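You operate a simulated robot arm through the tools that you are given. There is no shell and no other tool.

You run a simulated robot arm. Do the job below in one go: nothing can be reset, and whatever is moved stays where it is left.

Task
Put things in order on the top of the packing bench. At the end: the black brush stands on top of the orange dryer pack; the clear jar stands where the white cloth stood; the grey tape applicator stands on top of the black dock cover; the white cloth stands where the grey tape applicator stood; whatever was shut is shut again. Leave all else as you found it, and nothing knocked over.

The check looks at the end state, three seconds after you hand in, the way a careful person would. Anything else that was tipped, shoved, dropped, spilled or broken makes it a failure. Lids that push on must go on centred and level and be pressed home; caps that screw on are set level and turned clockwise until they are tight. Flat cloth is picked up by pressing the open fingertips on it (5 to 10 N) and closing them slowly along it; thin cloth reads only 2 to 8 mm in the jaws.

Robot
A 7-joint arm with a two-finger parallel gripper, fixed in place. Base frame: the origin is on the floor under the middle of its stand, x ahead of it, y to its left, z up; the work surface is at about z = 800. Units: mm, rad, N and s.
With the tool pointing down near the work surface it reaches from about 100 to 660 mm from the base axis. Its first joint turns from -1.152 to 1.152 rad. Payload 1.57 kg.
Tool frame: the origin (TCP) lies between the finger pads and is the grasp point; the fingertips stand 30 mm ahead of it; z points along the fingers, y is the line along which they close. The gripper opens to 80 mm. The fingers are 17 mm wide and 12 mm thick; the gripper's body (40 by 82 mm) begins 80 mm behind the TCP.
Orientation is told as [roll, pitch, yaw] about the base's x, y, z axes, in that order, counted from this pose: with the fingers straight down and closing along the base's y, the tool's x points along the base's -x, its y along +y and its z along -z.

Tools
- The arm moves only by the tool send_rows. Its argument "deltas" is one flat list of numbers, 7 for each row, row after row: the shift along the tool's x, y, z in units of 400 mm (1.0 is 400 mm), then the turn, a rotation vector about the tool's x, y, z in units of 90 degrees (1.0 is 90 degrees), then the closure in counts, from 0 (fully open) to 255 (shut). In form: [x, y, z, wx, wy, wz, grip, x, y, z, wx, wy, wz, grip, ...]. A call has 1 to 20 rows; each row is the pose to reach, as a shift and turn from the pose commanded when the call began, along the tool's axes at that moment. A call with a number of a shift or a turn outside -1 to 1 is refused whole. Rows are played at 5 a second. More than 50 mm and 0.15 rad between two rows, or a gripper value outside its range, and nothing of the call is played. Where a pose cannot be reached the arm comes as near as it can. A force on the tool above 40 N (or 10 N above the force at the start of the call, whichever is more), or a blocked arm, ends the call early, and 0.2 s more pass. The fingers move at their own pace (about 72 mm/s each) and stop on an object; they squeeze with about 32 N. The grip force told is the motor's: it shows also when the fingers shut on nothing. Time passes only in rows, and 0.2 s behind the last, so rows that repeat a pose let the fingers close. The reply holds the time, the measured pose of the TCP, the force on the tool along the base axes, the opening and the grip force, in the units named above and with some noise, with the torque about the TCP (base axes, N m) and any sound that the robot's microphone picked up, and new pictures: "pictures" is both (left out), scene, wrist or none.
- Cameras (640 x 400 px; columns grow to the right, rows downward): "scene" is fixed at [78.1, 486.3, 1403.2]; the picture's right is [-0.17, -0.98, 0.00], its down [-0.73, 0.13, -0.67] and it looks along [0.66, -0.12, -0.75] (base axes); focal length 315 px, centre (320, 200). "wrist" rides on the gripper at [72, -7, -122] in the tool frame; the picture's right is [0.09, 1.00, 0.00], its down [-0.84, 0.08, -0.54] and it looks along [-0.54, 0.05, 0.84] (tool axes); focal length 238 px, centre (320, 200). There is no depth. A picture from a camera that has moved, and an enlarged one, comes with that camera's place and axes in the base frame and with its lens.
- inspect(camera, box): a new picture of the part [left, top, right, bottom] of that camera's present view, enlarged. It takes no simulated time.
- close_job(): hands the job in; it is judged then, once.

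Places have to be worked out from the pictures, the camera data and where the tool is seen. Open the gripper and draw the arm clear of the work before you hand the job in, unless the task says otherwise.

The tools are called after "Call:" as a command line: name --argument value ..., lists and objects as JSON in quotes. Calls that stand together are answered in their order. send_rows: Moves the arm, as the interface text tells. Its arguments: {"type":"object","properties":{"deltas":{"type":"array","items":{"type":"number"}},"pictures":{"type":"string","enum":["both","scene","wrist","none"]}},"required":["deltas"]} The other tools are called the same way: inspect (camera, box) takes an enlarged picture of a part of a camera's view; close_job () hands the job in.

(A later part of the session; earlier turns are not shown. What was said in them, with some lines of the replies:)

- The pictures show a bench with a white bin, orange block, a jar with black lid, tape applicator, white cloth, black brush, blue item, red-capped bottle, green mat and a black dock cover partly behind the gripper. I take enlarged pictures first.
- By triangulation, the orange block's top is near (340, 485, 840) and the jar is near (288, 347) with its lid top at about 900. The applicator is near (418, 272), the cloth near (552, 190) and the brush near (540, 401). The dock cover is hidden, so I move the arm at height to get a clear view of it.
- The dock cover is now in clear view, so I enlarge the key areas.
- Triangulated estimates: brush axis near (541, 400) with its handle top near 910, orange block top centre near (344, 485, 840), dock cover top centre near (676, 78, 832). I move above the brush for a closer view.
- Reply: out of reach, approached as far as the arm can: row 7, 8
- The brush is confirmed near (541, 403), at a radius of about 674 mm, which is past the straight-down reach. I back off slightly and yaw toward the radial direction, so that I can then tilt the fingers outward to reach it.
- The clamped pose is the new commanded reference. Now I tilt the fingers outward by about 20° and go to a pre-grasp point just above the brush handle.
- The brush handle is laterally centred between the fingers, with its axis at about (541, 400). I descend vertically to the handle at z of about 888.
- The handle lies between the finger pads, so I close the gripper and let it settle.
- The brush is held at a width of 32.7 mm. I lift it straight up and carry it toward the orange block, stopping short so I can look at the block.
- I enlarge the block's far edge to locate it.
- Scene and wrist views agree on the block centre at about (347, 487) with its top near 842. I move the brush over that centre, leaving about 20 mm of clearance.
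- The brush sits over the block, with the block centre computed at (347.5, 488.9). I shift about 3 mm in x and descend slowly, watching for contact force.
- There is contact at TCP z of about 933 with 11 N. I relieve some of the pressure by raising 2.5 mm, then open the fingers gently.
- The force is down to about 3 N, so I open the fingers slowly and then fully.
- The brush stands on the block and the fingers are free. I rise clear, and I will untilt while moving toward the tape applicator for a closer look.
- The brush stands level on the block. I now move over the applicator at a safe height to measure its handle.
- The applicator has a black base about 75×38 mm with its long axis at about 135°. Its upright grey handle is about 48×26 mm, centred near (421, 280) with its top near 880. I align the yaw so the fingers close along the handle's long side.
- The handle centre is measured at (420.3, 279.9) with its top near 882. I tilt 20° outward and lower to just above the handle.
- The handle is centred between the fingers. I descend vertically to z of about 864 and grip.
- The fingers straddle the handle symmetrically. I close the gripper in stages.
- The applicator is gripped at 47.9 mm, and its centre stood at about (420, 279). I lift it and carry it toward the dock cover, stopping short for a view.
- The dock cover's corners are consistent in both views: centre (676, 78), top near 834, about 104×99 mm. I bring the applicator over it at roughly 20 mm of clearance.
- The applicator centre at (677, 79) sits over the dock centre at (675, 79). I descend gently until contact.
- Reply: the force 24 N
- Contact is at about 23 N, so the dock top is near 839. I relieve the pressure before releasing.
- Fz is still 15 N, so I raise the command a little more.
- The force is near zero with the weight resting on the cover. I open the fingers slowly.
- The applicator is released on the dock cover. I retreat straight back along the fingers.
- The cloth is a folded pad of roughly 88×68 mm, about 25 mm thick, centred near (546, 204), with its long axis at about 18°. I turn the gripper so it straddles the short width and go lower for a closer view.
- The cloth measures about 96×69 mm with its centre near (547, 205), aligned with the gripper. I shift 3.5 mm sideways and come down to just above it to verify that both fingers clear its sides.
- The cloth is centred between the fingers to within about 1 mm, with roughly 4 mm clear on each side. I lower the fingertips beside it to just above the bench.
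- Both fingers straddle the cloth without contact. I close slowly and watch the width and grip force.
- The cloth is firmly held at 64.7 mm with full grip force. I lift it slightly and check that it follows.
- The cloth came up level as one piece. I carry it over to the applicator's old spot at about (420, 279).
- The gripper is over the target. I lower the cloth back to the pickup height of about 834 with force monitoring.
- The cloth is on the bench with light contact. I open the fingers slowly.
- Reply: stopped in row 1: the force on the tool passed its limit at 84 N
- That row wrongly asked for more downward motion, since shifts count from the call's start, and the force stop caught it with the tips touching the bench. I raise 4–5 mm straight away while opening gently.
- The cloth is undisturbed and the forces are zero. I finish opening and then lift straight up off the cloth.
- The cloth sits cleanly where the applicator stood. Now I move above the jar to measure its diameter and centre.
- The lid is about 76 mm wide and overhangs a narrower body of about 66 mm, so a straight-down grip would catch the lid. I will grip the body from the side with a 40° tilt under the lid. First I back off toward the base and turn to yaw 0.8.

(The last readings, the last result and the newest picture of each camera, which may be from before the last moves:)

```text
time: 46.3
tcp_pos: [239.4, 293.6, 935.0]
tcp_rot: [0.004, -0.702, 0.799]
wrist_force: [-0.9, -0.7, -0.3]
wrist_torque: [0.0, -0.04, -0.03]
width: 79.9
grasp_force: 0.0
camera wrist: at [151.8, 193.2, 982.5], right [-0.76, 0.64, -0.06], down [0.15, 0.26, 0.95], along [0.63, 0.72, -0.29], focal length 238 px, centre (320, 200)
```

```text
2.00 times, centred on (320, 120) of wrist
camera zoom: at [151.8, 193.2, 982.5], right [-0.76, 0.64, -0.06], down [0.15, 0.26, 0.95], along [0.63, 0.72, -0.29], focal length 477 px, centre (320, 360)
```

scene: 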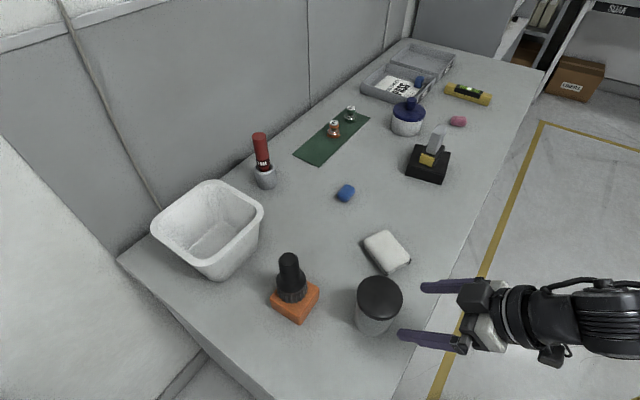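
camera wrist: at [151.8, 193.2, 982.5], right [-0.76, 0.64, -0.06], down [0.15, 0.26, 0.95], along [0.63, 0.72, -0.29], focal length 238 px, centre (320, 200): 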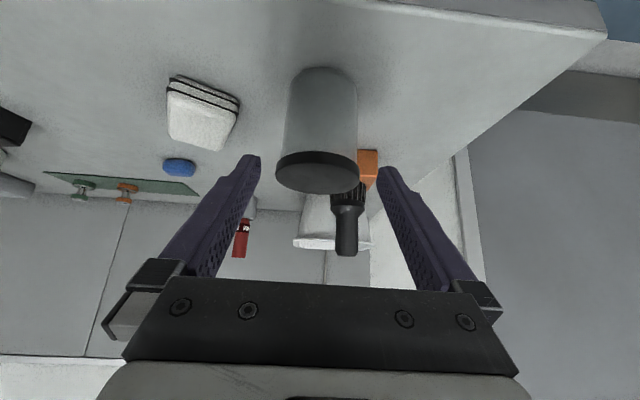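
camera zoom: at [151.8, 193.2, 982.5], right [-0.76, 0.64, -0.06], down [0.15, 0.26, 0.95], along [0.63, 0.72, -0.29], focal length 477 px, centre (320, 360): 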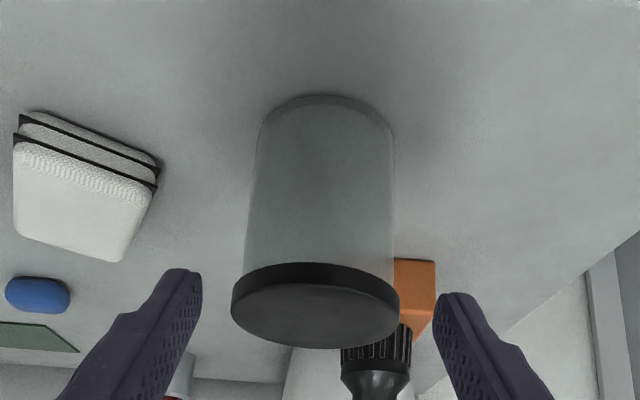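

The tilted view shows the body (about 69 mm) is clear of the lid, whose lower edge is near 894. The jar is laterally centred. I advance along the fingers until the TCP is at the jar axis, z of about 845.

Call:
send_rows --deltas '[0.0022, 0, 0.0571, 0, 0, 0, 0, 0.0043, 0, 0.1142, 0, 0, 0, 0, 0.0065, 0, 0.1713, 0, 0, 0, 0, 0.0087, 0, 0.2284, 0, 0, 0, 0, 0.0087, 0, 0.2284, 0, 0, 0, 0]' --pictures "both"

Call:
inspect --camera "wrist" --box '[200, 60, 440, 300]'

Call:
inspect --camera "scene" --box '[320, 240, 480, 360]'

```text
time: 47.5
tcp_pos: [277.1, 335.0, 861.2]
tcp_rot: [0.002, -0.701, 0.798]
wrist_force: [0.3, 0.5, -0.6]
wrist_torque: [-0.02, -0.02, 0.0]
width: 80.1
grasp_force: 0.0
camera wrist: at [189.4, 234.8, 910.0], right [-0.76, 0.64, -0.06], down [0.15, 0.26, 0.95], along [0.63, 0.72, -0.3], focal length 238 px, centre (320, 200)
```

scene: 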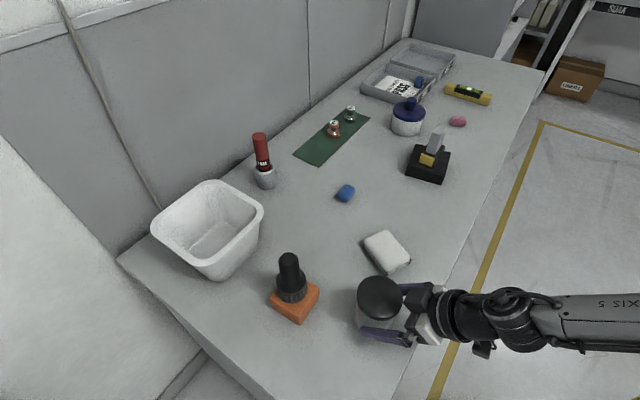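
wrist: 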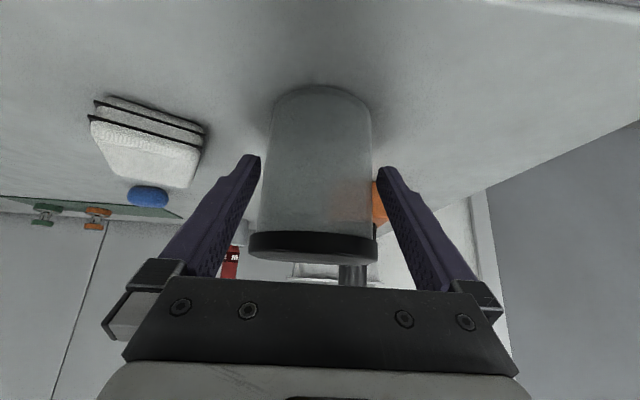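

```text
1.67 times, centred on (320, 180) of wrist
camera zoom: at [189.4, 234.8, 910.0], right [-0.76, 0.64, -0.06], down [0.15, 0.26, 0.95], along [0.63, 0.72, -0.3], focal length 397 px, centre (320, 233)
```

zoom: 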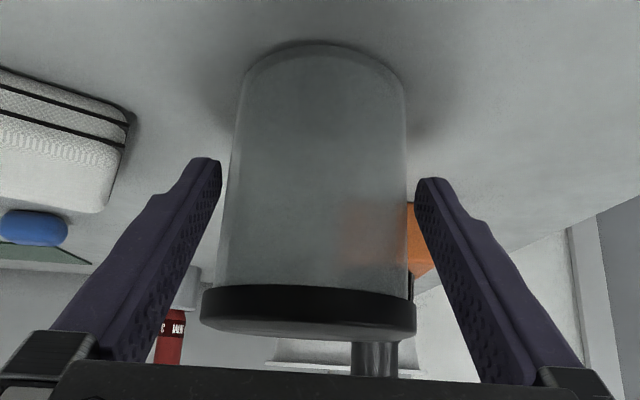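

```text
3.33 times, centred on (400, 300) of scene
camera zoom: at [78.1, 486.3, 1403.2], right [-0.17, -0.98, 0.0], down [-0.73, 0.13, -0.67], along [0.66, -0.12, -0.75], focal length 1049 px, centre (53, -133)
```

zoom: 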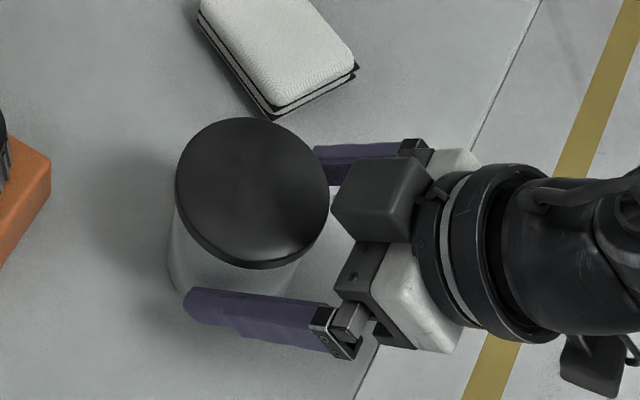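

The jar's body is between the fingers, about 2 mm left of centre, and the lid stays clear of the palm. I advance the last 18 mm with a small lateral correction.

Call:
send_rows --deltas '[0, -0.0038, 0.0225, 0, 0, 0, 0, 0, -0.0038, 0.045, 0, 0, 0, 0, 0, -0.0038, 0.045, 0, 0, 0, 0]' --pictures "both"

Call:
inspect --camera "wrist" --box '[200, 60, 440, 300]'

Call:
inspect --camera "scene" --box '[320, 240, 480, 360]'

```text
time: 48.3
tcp_pos: [285.3, 343.7, 848.0]
tcp_rot: [0.001, -0.699, 0.8]
wrist_force: [-0.2, 0.1, 0.6]
wrist_torque: [-0.02, 0.01, -0.01]
width: 80.2
grasp_force: 0.1
camera wrist: at [198.3, 242.8, 896.1], right [-0.76, 0.64, -0.06], down [0.15, 0.26, 0.95], along [0.63, 0.72, -0.3], focal length 238 px, centre (320, 200)
```

scene: 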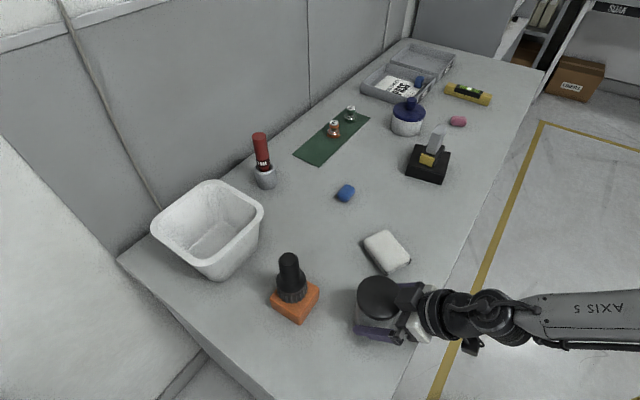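
wrist: 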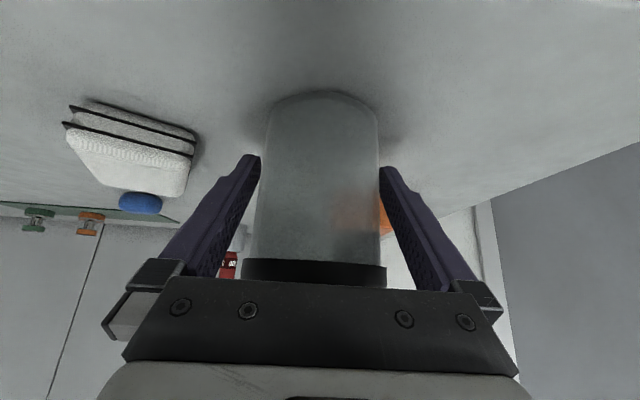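

```text
1.67 times, centred on (320, 180) of wrist
camera zoom: at [198.3, 242.8, 896.1], right [-0.76, 0.64, -0.06], down [0.15, 0.26, 0.95], along [0.63, 0.72, -0.3], focal length 397 px, centre (320, 233)
```

zoom: 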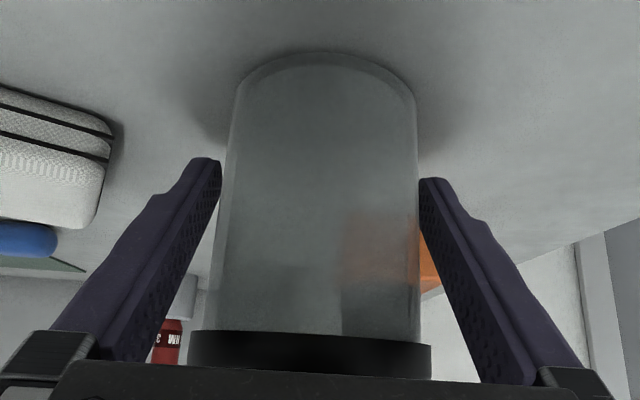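

```text
3.33 times, centred on (400, 300) of scene
camera zoom: at [78.1, 486.3, 1403.2], right [-0.17, -0.98, 0.0], down [-0.73, 0.13, -0.67], along [0.66, -0.12, -0.75], focal length 1049 px, centre (53, -133)
```

zoom: 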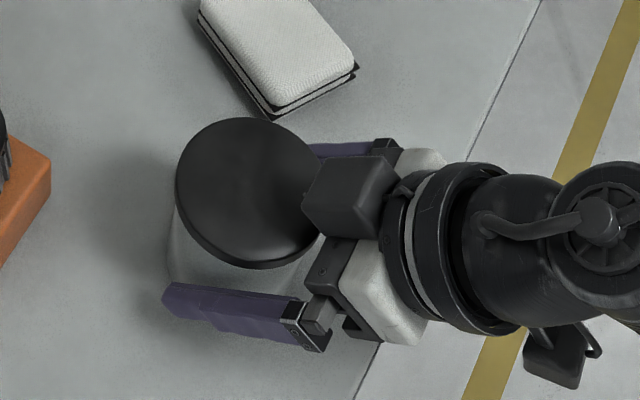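

The jar is centred and untouched. I close slowly onto the body.

Call:
send_rows --deltas '[0, 0, 0, 0, 0, 0, 15, 0, 0, 0, 0, 0, 0, 24, 0, 0, 0, 0, 0, 0, 32, 0, 0, 0, 0, 0, 0, 40, 0, 0, 0, 0, 0, 0, 50, 0, 0, 0, 0, 0, 0, 60, 0, 0, 0, 0, 0, 0, 60]' --pictures "both"

Call:
inspect --camera "wrist" --box '[200, 60, 440, 300]'

```text
time: 49.9
tcp_pos: [286.8, 342.5, 847.8]
tcp_rot: [0.0, -0.698, 0.799]
wrist_force: [0.4, -0.2, 0.6]
wrist_torque: [-0.1, -0.05, -0.02]
width: 70.8
grasp_force: 32.3
camera wrist: at [198.2, 242.7, 896.2], right [-0.76, 0.64, -0.06], down [0.15, 0.26, 0.95], along [0.63, 0.72, -0.3], focal length 238 px, centre (320, 200)
```

scene: 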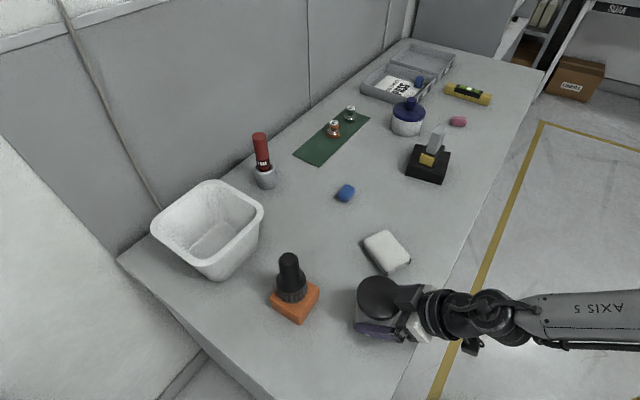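
wrist: 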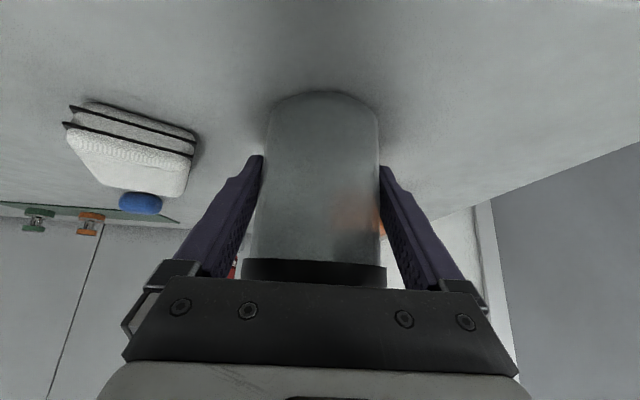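

```text
1.67 times, centred on (320, 180) of wrist
camera zoom: at [198.2, 242.7, 896.2], right [-0.76, 0.64, -0.06], down [0.15, 0.26, 0.95], along [0.63, 0.72, -0.3], focal length 397 px, centre (320, 233)
```

zoom: 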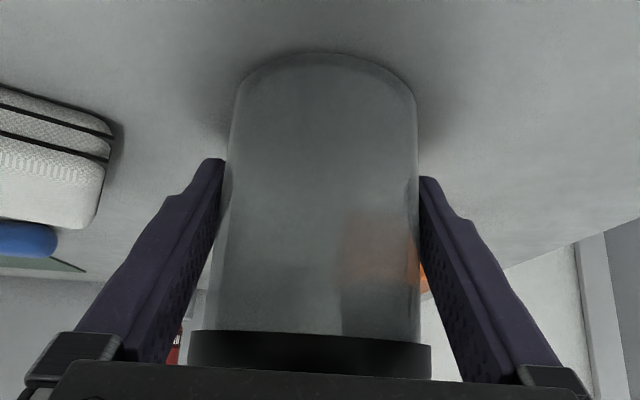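

The jar body is held at 70.8 mm with a firm grip. I lift it a little and check that it stays upright.

Call:
send_rows --deltas '[0, 0, 0, 0, 0, 0, 120, -0.008, 0, -0.0096, 0, 0, 0, 120, -0.0161, 0, -0.0192, 0, 0, 0, 120, -0.0321, 0, -0.0383, 0, 0, 0, 120, -0.0321, 0, -0.0383, 0, 0, 0, 120]' --pictures "both"

Call:
inspect --camera "scene" --box '[320, 240, 480, 360]'

```text
time: 51.1
tcp_pos: [287.4, 342.3, 867.4]
tcp_rot: [0.004, -0.698, 0.798]
wrist_force: [0.3, 1.0, -0.9]
wrist_torque: [-0.04, 0.02, 0.02]
width: 70.7
grasp_force: 32.7
camera wrist: at [198.9, 242.6, 916.1], right [-0.76, 0.64, -0.06], down [0.15, 0.26, 0.95], along [0.63, 0.72, -0.3], focal length 238 px, centre (320, 200)
```

scene: 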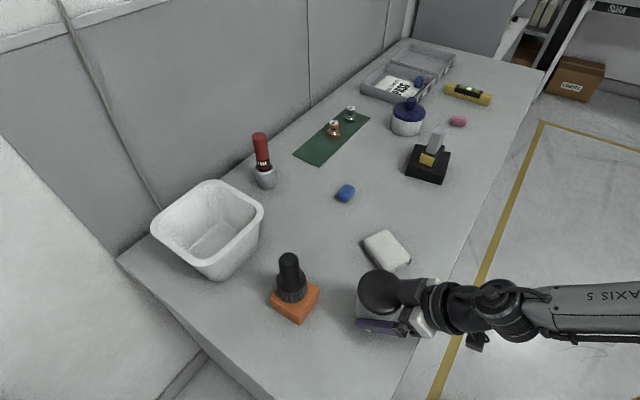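
wrist: 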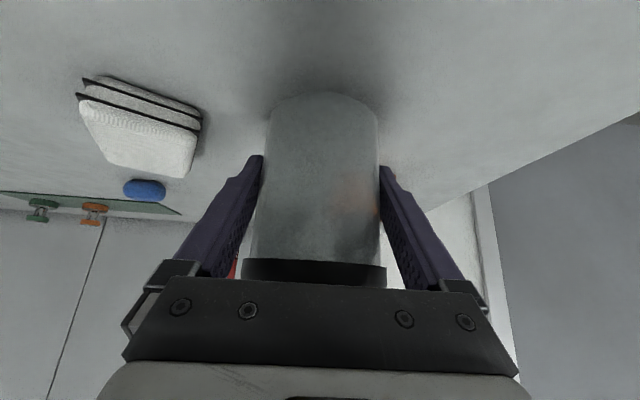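

```text
3.33 times, centred on (400, 300) of scene
camera zoom: at [78.1, 486.3, 1403.2], right [-0.17, -0.98, 0.0], down [-0.73, 0.13, -0.67], along [0.66, -0.12, -0.75], focal length 1049 px, centre (53, -133)
```

zoom: 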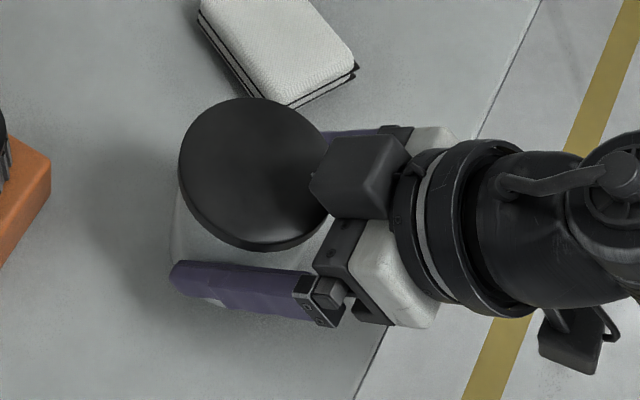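

The jar is upright and light in the grip. I raise it another 55 mm and carry it over the cloth to the cloth's old place at about (547, 205).

Call:
send_rows --deltas '[-0.0441, 0, -0.0526, 0, 0, 0, 120, -0.0883, 0, -0.1053, 0, 0, 0, 120, -0.1036, -0.0707, -0.0924, 0, 0, 0, 120, -0.1189, -0.1413, -0.0796, 0, 0, 0, 120, -0.1342, -0.212, -0.0668, 0, 0, 0, 120, -0.1495, -0.2826, -0.0539, 0, 0, 0, 120, -0.1648, -0.3533, -0.0411, 0, 0, 0, 120, -0.18, -0.4239, -0.0283, 0, 0, 0, 120, -0.1953, -0.4946, -0.0155, 0, 0, 0, 120, -0.2106, -0.5652, -0.0027, 0, 0, 0, 120, -0.2259, -0.6359, 0.0101, 0, 0, 0, 120, -0.2413, -0.7065, 0.023, 0, 0, 0, 120, -0.2413, -0.7065, 0.023, 0, 0, 0, 120]' --pictures "both"

Call:
inspect --camera "scene" --box '[340, 110, 480, 240]'

```text
time: 53.9
tcp_pos: [543.9, 202.8, 924.6]
tcp_rot: [0.004, -0.698, 0.799]
wrist_force: [0.3, 0.6, -1.5]
wrist_torque: [-0.02, 0.0, -0.01]
width: 70.6
grasp_force: 32.4
camera wrist: at [457.0, 102.1, 971.2], right [-0.76, 0.64, -0.06], down [0.15, 0.26, 0.95], along [0.63, 0.72, -0.3], focal length 238 px, centre (320, 200)
```

scene: 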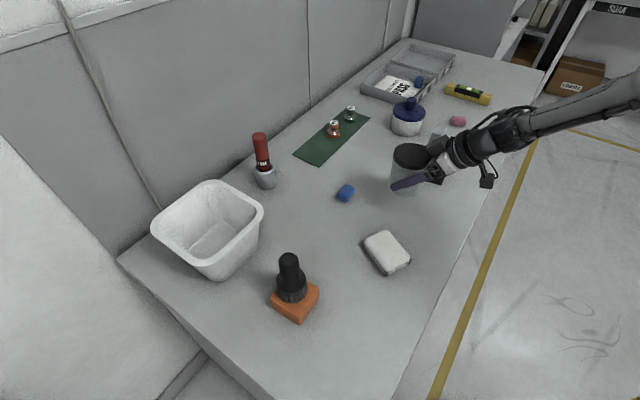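
wrist: 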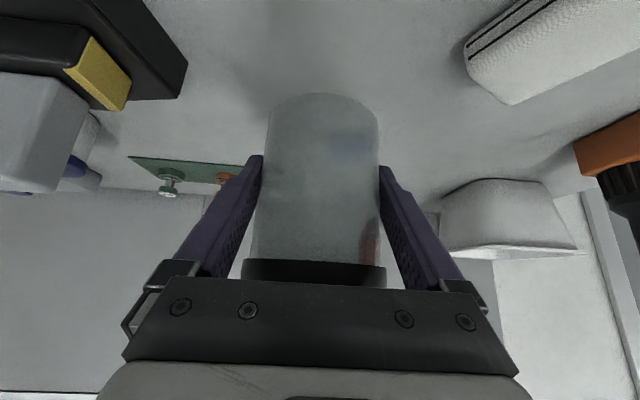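

```text
3.08 times, centred on (410, 175) of scene
camera zoom: at [78.1, 486.3, 1403.2], right [-0.17, -0.98, 0.0], down [-0.73, 0.13, -0.67], along [0.66, -0.12, -0.75], focal length 968 px, centre (43, 277)
```

zoom: 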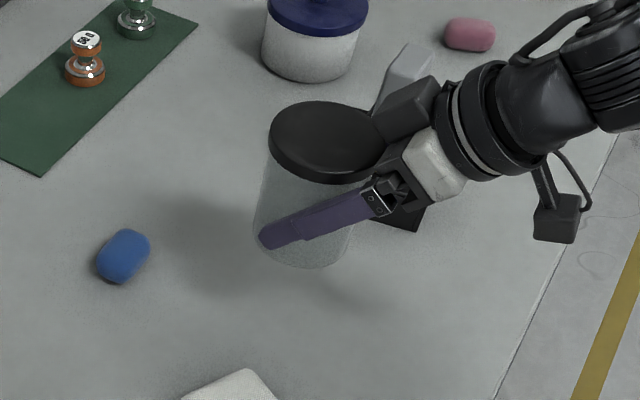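

The jar's axis is now over (546, 204.6). I lower it by about 72 mm, slowing at the end.

Call:
send_rows --deltas '[0.0402, 0, 0.0479, 0, 0, 0, 120, 0.0803, 0, 0.0958, 0, 0, 0, 120, 0.1044, 0, 0.1245, 0, 0, 0, 120, 0.1133, 0, 0.135, 0, 0, 0, 120, 0.1165, 0, 0.1388, 0, 0, 0, 120, 0.1165, 0, 0.1388, 0, 0, 0, 120]' --pictures "both"

Call:
inspect --camera "scene" --box '[340, 120, 480, 240]'

```text
time: 55.3
tcp_pos: [543.7, 203.2, 850.0]
tcp_rot: [0.003, -0.698, 0.799]
wrist_force: [-0.7, 0.2, -1.0]
wrist_torque: [-0.04, 0.02, 0.01]
width: 70.7
grasp_force: 31.8
camera wrist: at [455.8, 103.2, 898.0], right [-0.76, 0.64, -0.06], down [0.15, 0.26, 0.95], along [0.63, 0.72, -0.3], focal length 238 px, centre (320, 200)
```

scene: 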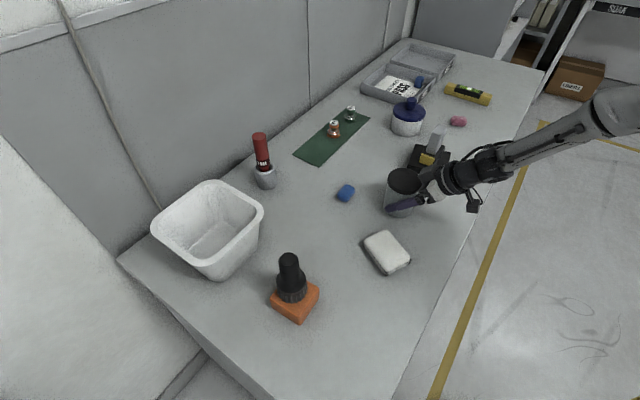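
wrist: 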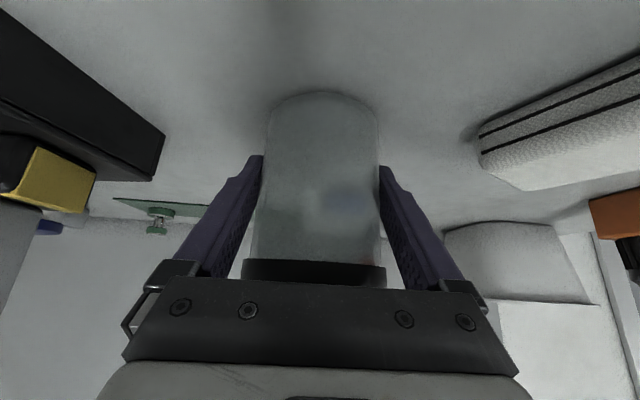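

```text
3.33 times, centred on (410, 180) of scene
camera zoom: at [78.1, 486.3, 1403.2], right [-0.17, -0.98, 0.0], down [-0.73, 0.13, -0.67], along [0.66, -0.12, -0.75], focal length 1049 px, centre (20, 267)
```

zoom: 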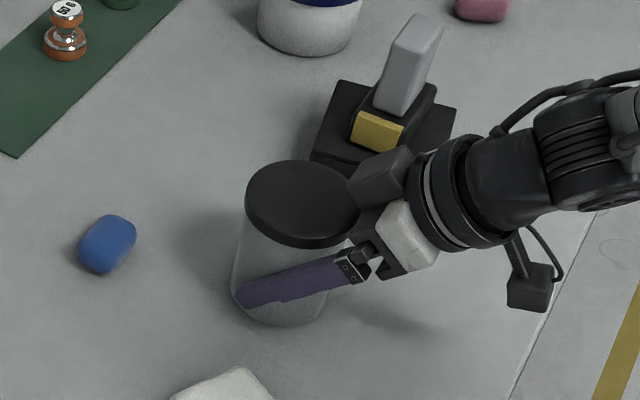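

No contact yet. I creep down 3 mm more.

Call:
send_rows --deltas '[0.0016, 0, 0.0019, 0, 0, 0, 120, 0.0032, 0, 0.0038, 0, 0, 0, 120, 0.0048, 0, 0.0057, 0, 0, 0, 120, 0.0048, 0, 0.0057, 0, 0, 0, 120]' --pictures "none"

```text
time: 56.3
tcp_pos: [543.9, 202.9, 848.3]
tcp_rot: [0.003, -0.699, 0.801]
wrist_force: [-2.0, -1.0, 4.6]
wrist_torque: [-0.15, 0.05, -0.07]
width: 70.4
grasp_force: 32.3
```

The jar rests on the bench with about 5 N. I open the fingers slowly with no arm motion.

Call:
send_rows --deltas '[0, 0, 0, 0, 0, 0, 40, 0, 0, 0, 0, 0, 0, 28, 0, 0, 0, 0, 0, 0, 20, 0, 0, 0, 0, 0, 0, 10, 0, 0, 0, 0, 0, 0, 0, 0, 0, 0, 0, 0, 0, 0]' --pictures "both"

Call:
inspect --camera "wrist" --box '[200, 60, 440, 300]'

```text
time: 57.7
tcp_pos: [544.9, 203.6, 846.8]
tcp_rot: [0.002, -0.698, 0.798]
wrist_force: [-0.5, -0.1, -0.3]
wrist_torque: [0.01, -0.01, -0.01]
width: 80.0
grasp_force: 0.1
camera wrist: at [457.0, 103.4, 895.1], right [-0.76, 0.64, -0.06], down [0.15, 0.26, 0.95], along [0.63, 0.72, -0.3], focal length 238 px, centre (320, 200)
```

scene: 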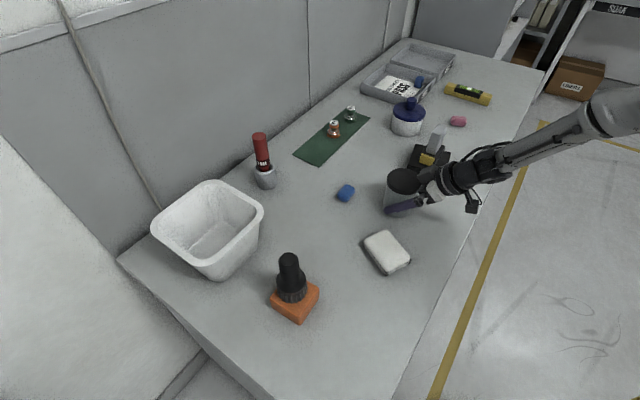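
wrist: 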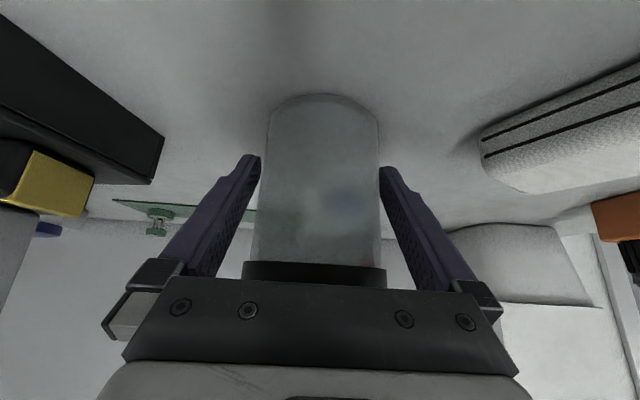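

```text
1.67 times, centred on (320, 180) of wrist
camera zoom: at [457.0, 103.4, 895.1], right [-0.76, 0.64, -0.06], down [0.15, 0.26, 0.95], along [0.63, 0.72, -0.3], focal length 397 px, centre (320, 233)
```

zoom: 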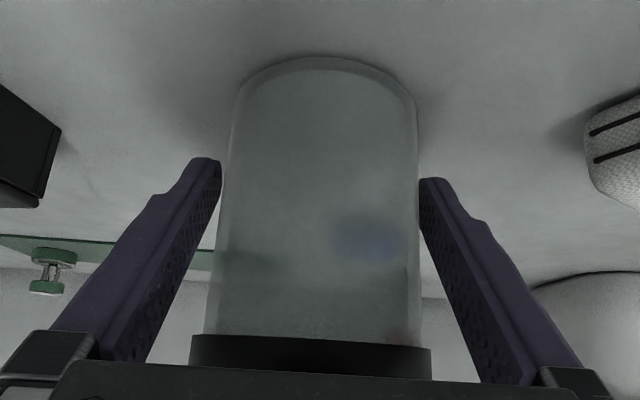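

The jar stands free with equal gaps on both sides. I withdraw straight back along the fingers.

Call:
send_rows --deltas '[0, 0, -0.04, 0, 0, 0, 0, 0, 0, -0.1, 0, 0, 0, 0, 0, 0, -0.17, 0, 0, 0, 0, 0, 0, -0.25, 0, 0, 0, 0, 0, 0, -0.33, 0, 0, 0, 0, 0, 0, -0.33, 0, 0, 0, 0]' --pictures "both"

Call:
inspect --camera "wrist" --box '[200, 20, 440, 260]'

```text
time: 59.1
tcp_pos: [487.1, 142.1, 948.6]
tcp_rot: [0.002, -0.698, 0.799]
wrist_force: [-0.5, 0.7, 1.4]
wrist_torque: [-0.01, 0.01, -0.01]
width: 80.2
grasp_force: 0.0
camera wrist: at [399.4, 41.0, 997.1], right [-0.76, 0.64, -0.06], down [0.15, 0.26, 0.95], along [0.63, 0.72, -0.3], focal length 238 px, centre (320, 200)
```

scene: 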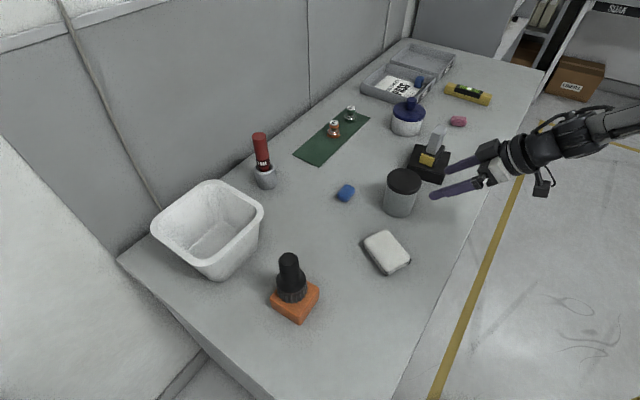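
wrist: 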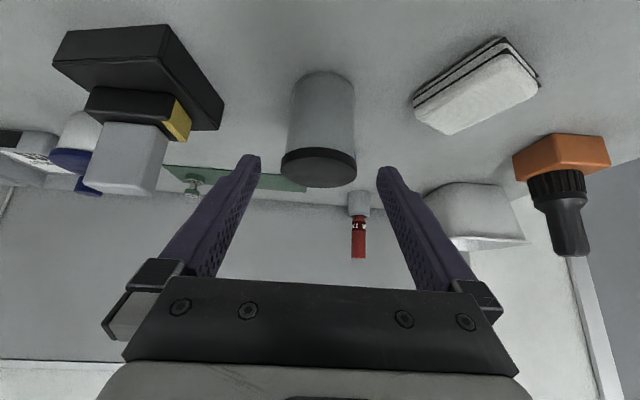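

```text
1.67 times, centred on (320, 140) of wrist
camera zoom: at [399.4, 41.0, 997.1], right [-0.76, 0.64, -0.06], down [0.15, 0.26, 0.95], along [0.63, 0.72, -0.3], focal length 397 px, centre (320, 300)
```

zoom: 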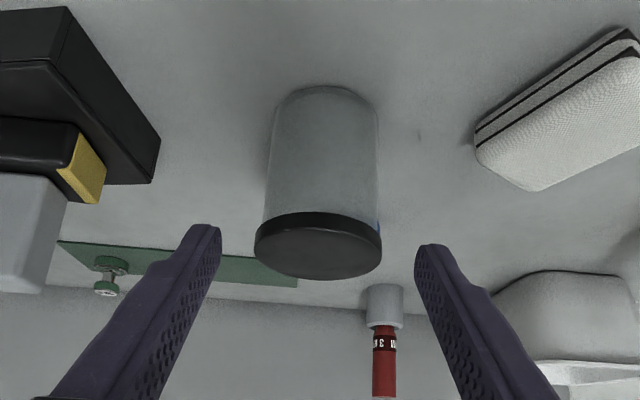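

All four items look right. I draw the arm back and up, well clear, and undo the tilt.

Call:
send_rows --deltas '[0, 0, -0.09, 0, 0, 0, 0, 0, 0, -0.19, 0, 0.0889, 0, 0, 0, 0, -0.28, 0, 0.1778, 0, 0, 0, 0, -0.37, 0, 0.2666, 0, 0, 0, 0, -0.39, 0, 0.3555, 0, 0, 0, 0, -0.39, 0, 0.4444, 0, 0, 0, 0, -0.39, 0, 0.4444, 0, 0]' --pictures "both"

Call:
inspect --camera "scene" --box '[250, 110, 470, 330]'

Call:
inspect --camera "scene" --box '[370, 110, 470, 230]'

Call:
inspect --camera "scene" --box '[250, 220, 350, 340]'

```text
time: 60.7
tcp_pos: [416.5, 62.7, 1046.3]
tcp_rot: [0.041, -0.281, 0.8]
wrist_force: [1.1, 0.3, -0.4]
wrist_torque: [0.02, -0.07, -0.04]
width: 80.1
grasp_force: 0.1
out of reach, approached as far as the arm can: row 4, 5, 6, 7
camera wrist: at [353.4, -17.8, 1144.3], right [-0.78, 0.62, 0.01], down [0.41, 0.51, 0.76], along [0.46, 0.6, -0.66], focal length 238 px, centre (320, 200)
```

scene: 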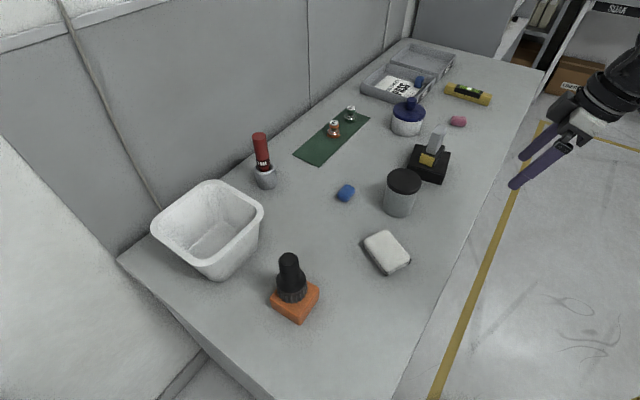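
wrist: 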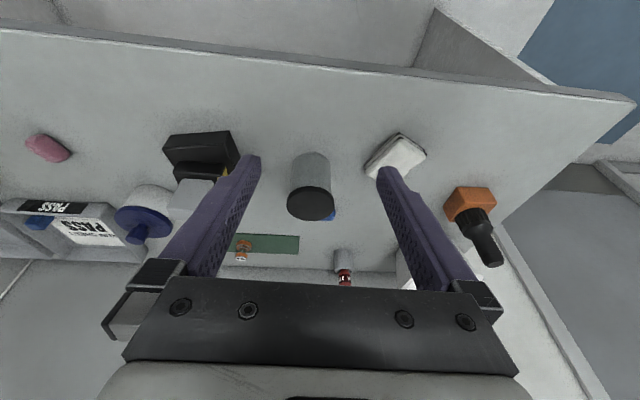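

```text
1.82 times, centred on (360, 220) of scene
camera zoom: at [78.1, 486.3, 1403.2], right [-0.17, -0.98, 0.0], down [-0.73, 0.13, -0.67], along [0.66, -0.12, -0.75], focal length 572 px, centre (247, 164)
```

zoom: 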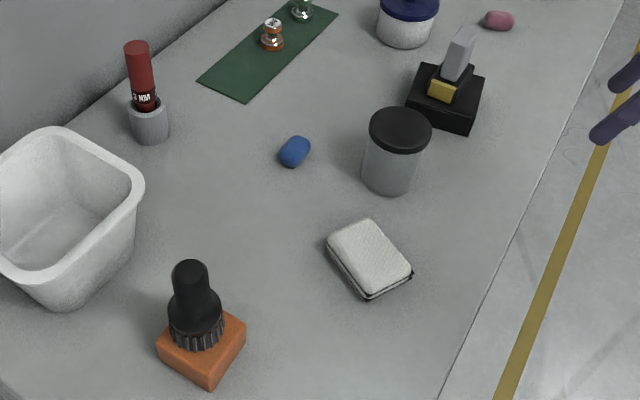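

```text
3.33 times, centred on (420, 170) of scene
camera zoom: at [78.1, 486.3, 1403.2], right [-0.17, -0.98, 0.0], down [-0.73, 0.13, -0.67], along [0.66, -0.12, -0.75], focal length 1049 px, centre (-13, 300)
```

zoom: 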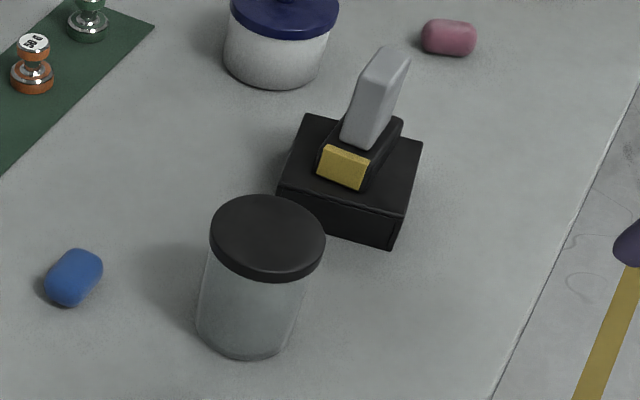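

```text
3.33 times, centred on (300, 280) of scene
camera zoom: at [78.1, 486.3, 1403.2], right [-0.17, -0.98, 0.0], down [-0.73, 0.13, -0.67], along [0.66, -0.12, -0.75], focal length 1049 px, centre (387, -67)
```

zoom: 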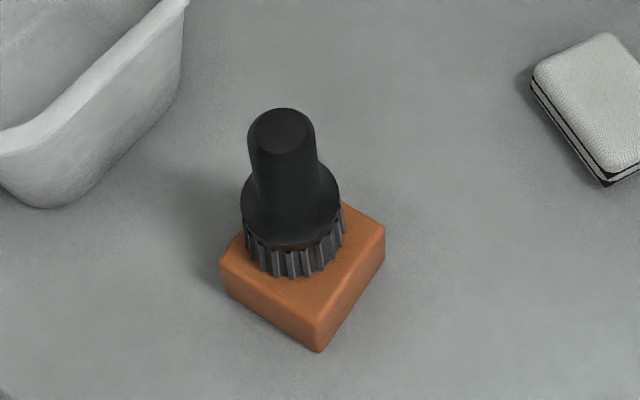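

The final view shows the brush upright on the orange pack and the applicator on the unmoved dock cover. The cloth is on the applicator's old spot, and the jar, lid still on, is where the cloth was. The gripper is open and the arm is clear, so I hand the job in.

Call:
close_job

```text
The job is handed in.
```

I moved all four items to where you asked and handed the job in. The result of the check isn't known yet. The last pictures show everything standing upright:

- **Black brush:** it stands upright, roughly centred on the orange dryer pack. The pack did not shift.
- **Grey tape applicator:** it stands near the middle of the black dock cover. The cover did not shift.
- **White cloth:** it lies flat where the applicator stood, centred within about 2 mm by my estimate.
- **Clear jar:** it stands where the cloth lay, centred within about 2 mm by my estimate. I gripped it by the body and never opened it, so its lid is still on.

**Mistake while releasing the cloth:** I sent a wrong downward command, and the fingertips pressed on the bench. The force limit stopped the arm at 84 N. I saw no damage in the pictures, and the cloth stayed where it was.

I touched nothing else on the bench. The gripper is open and the arm is clear of the work.
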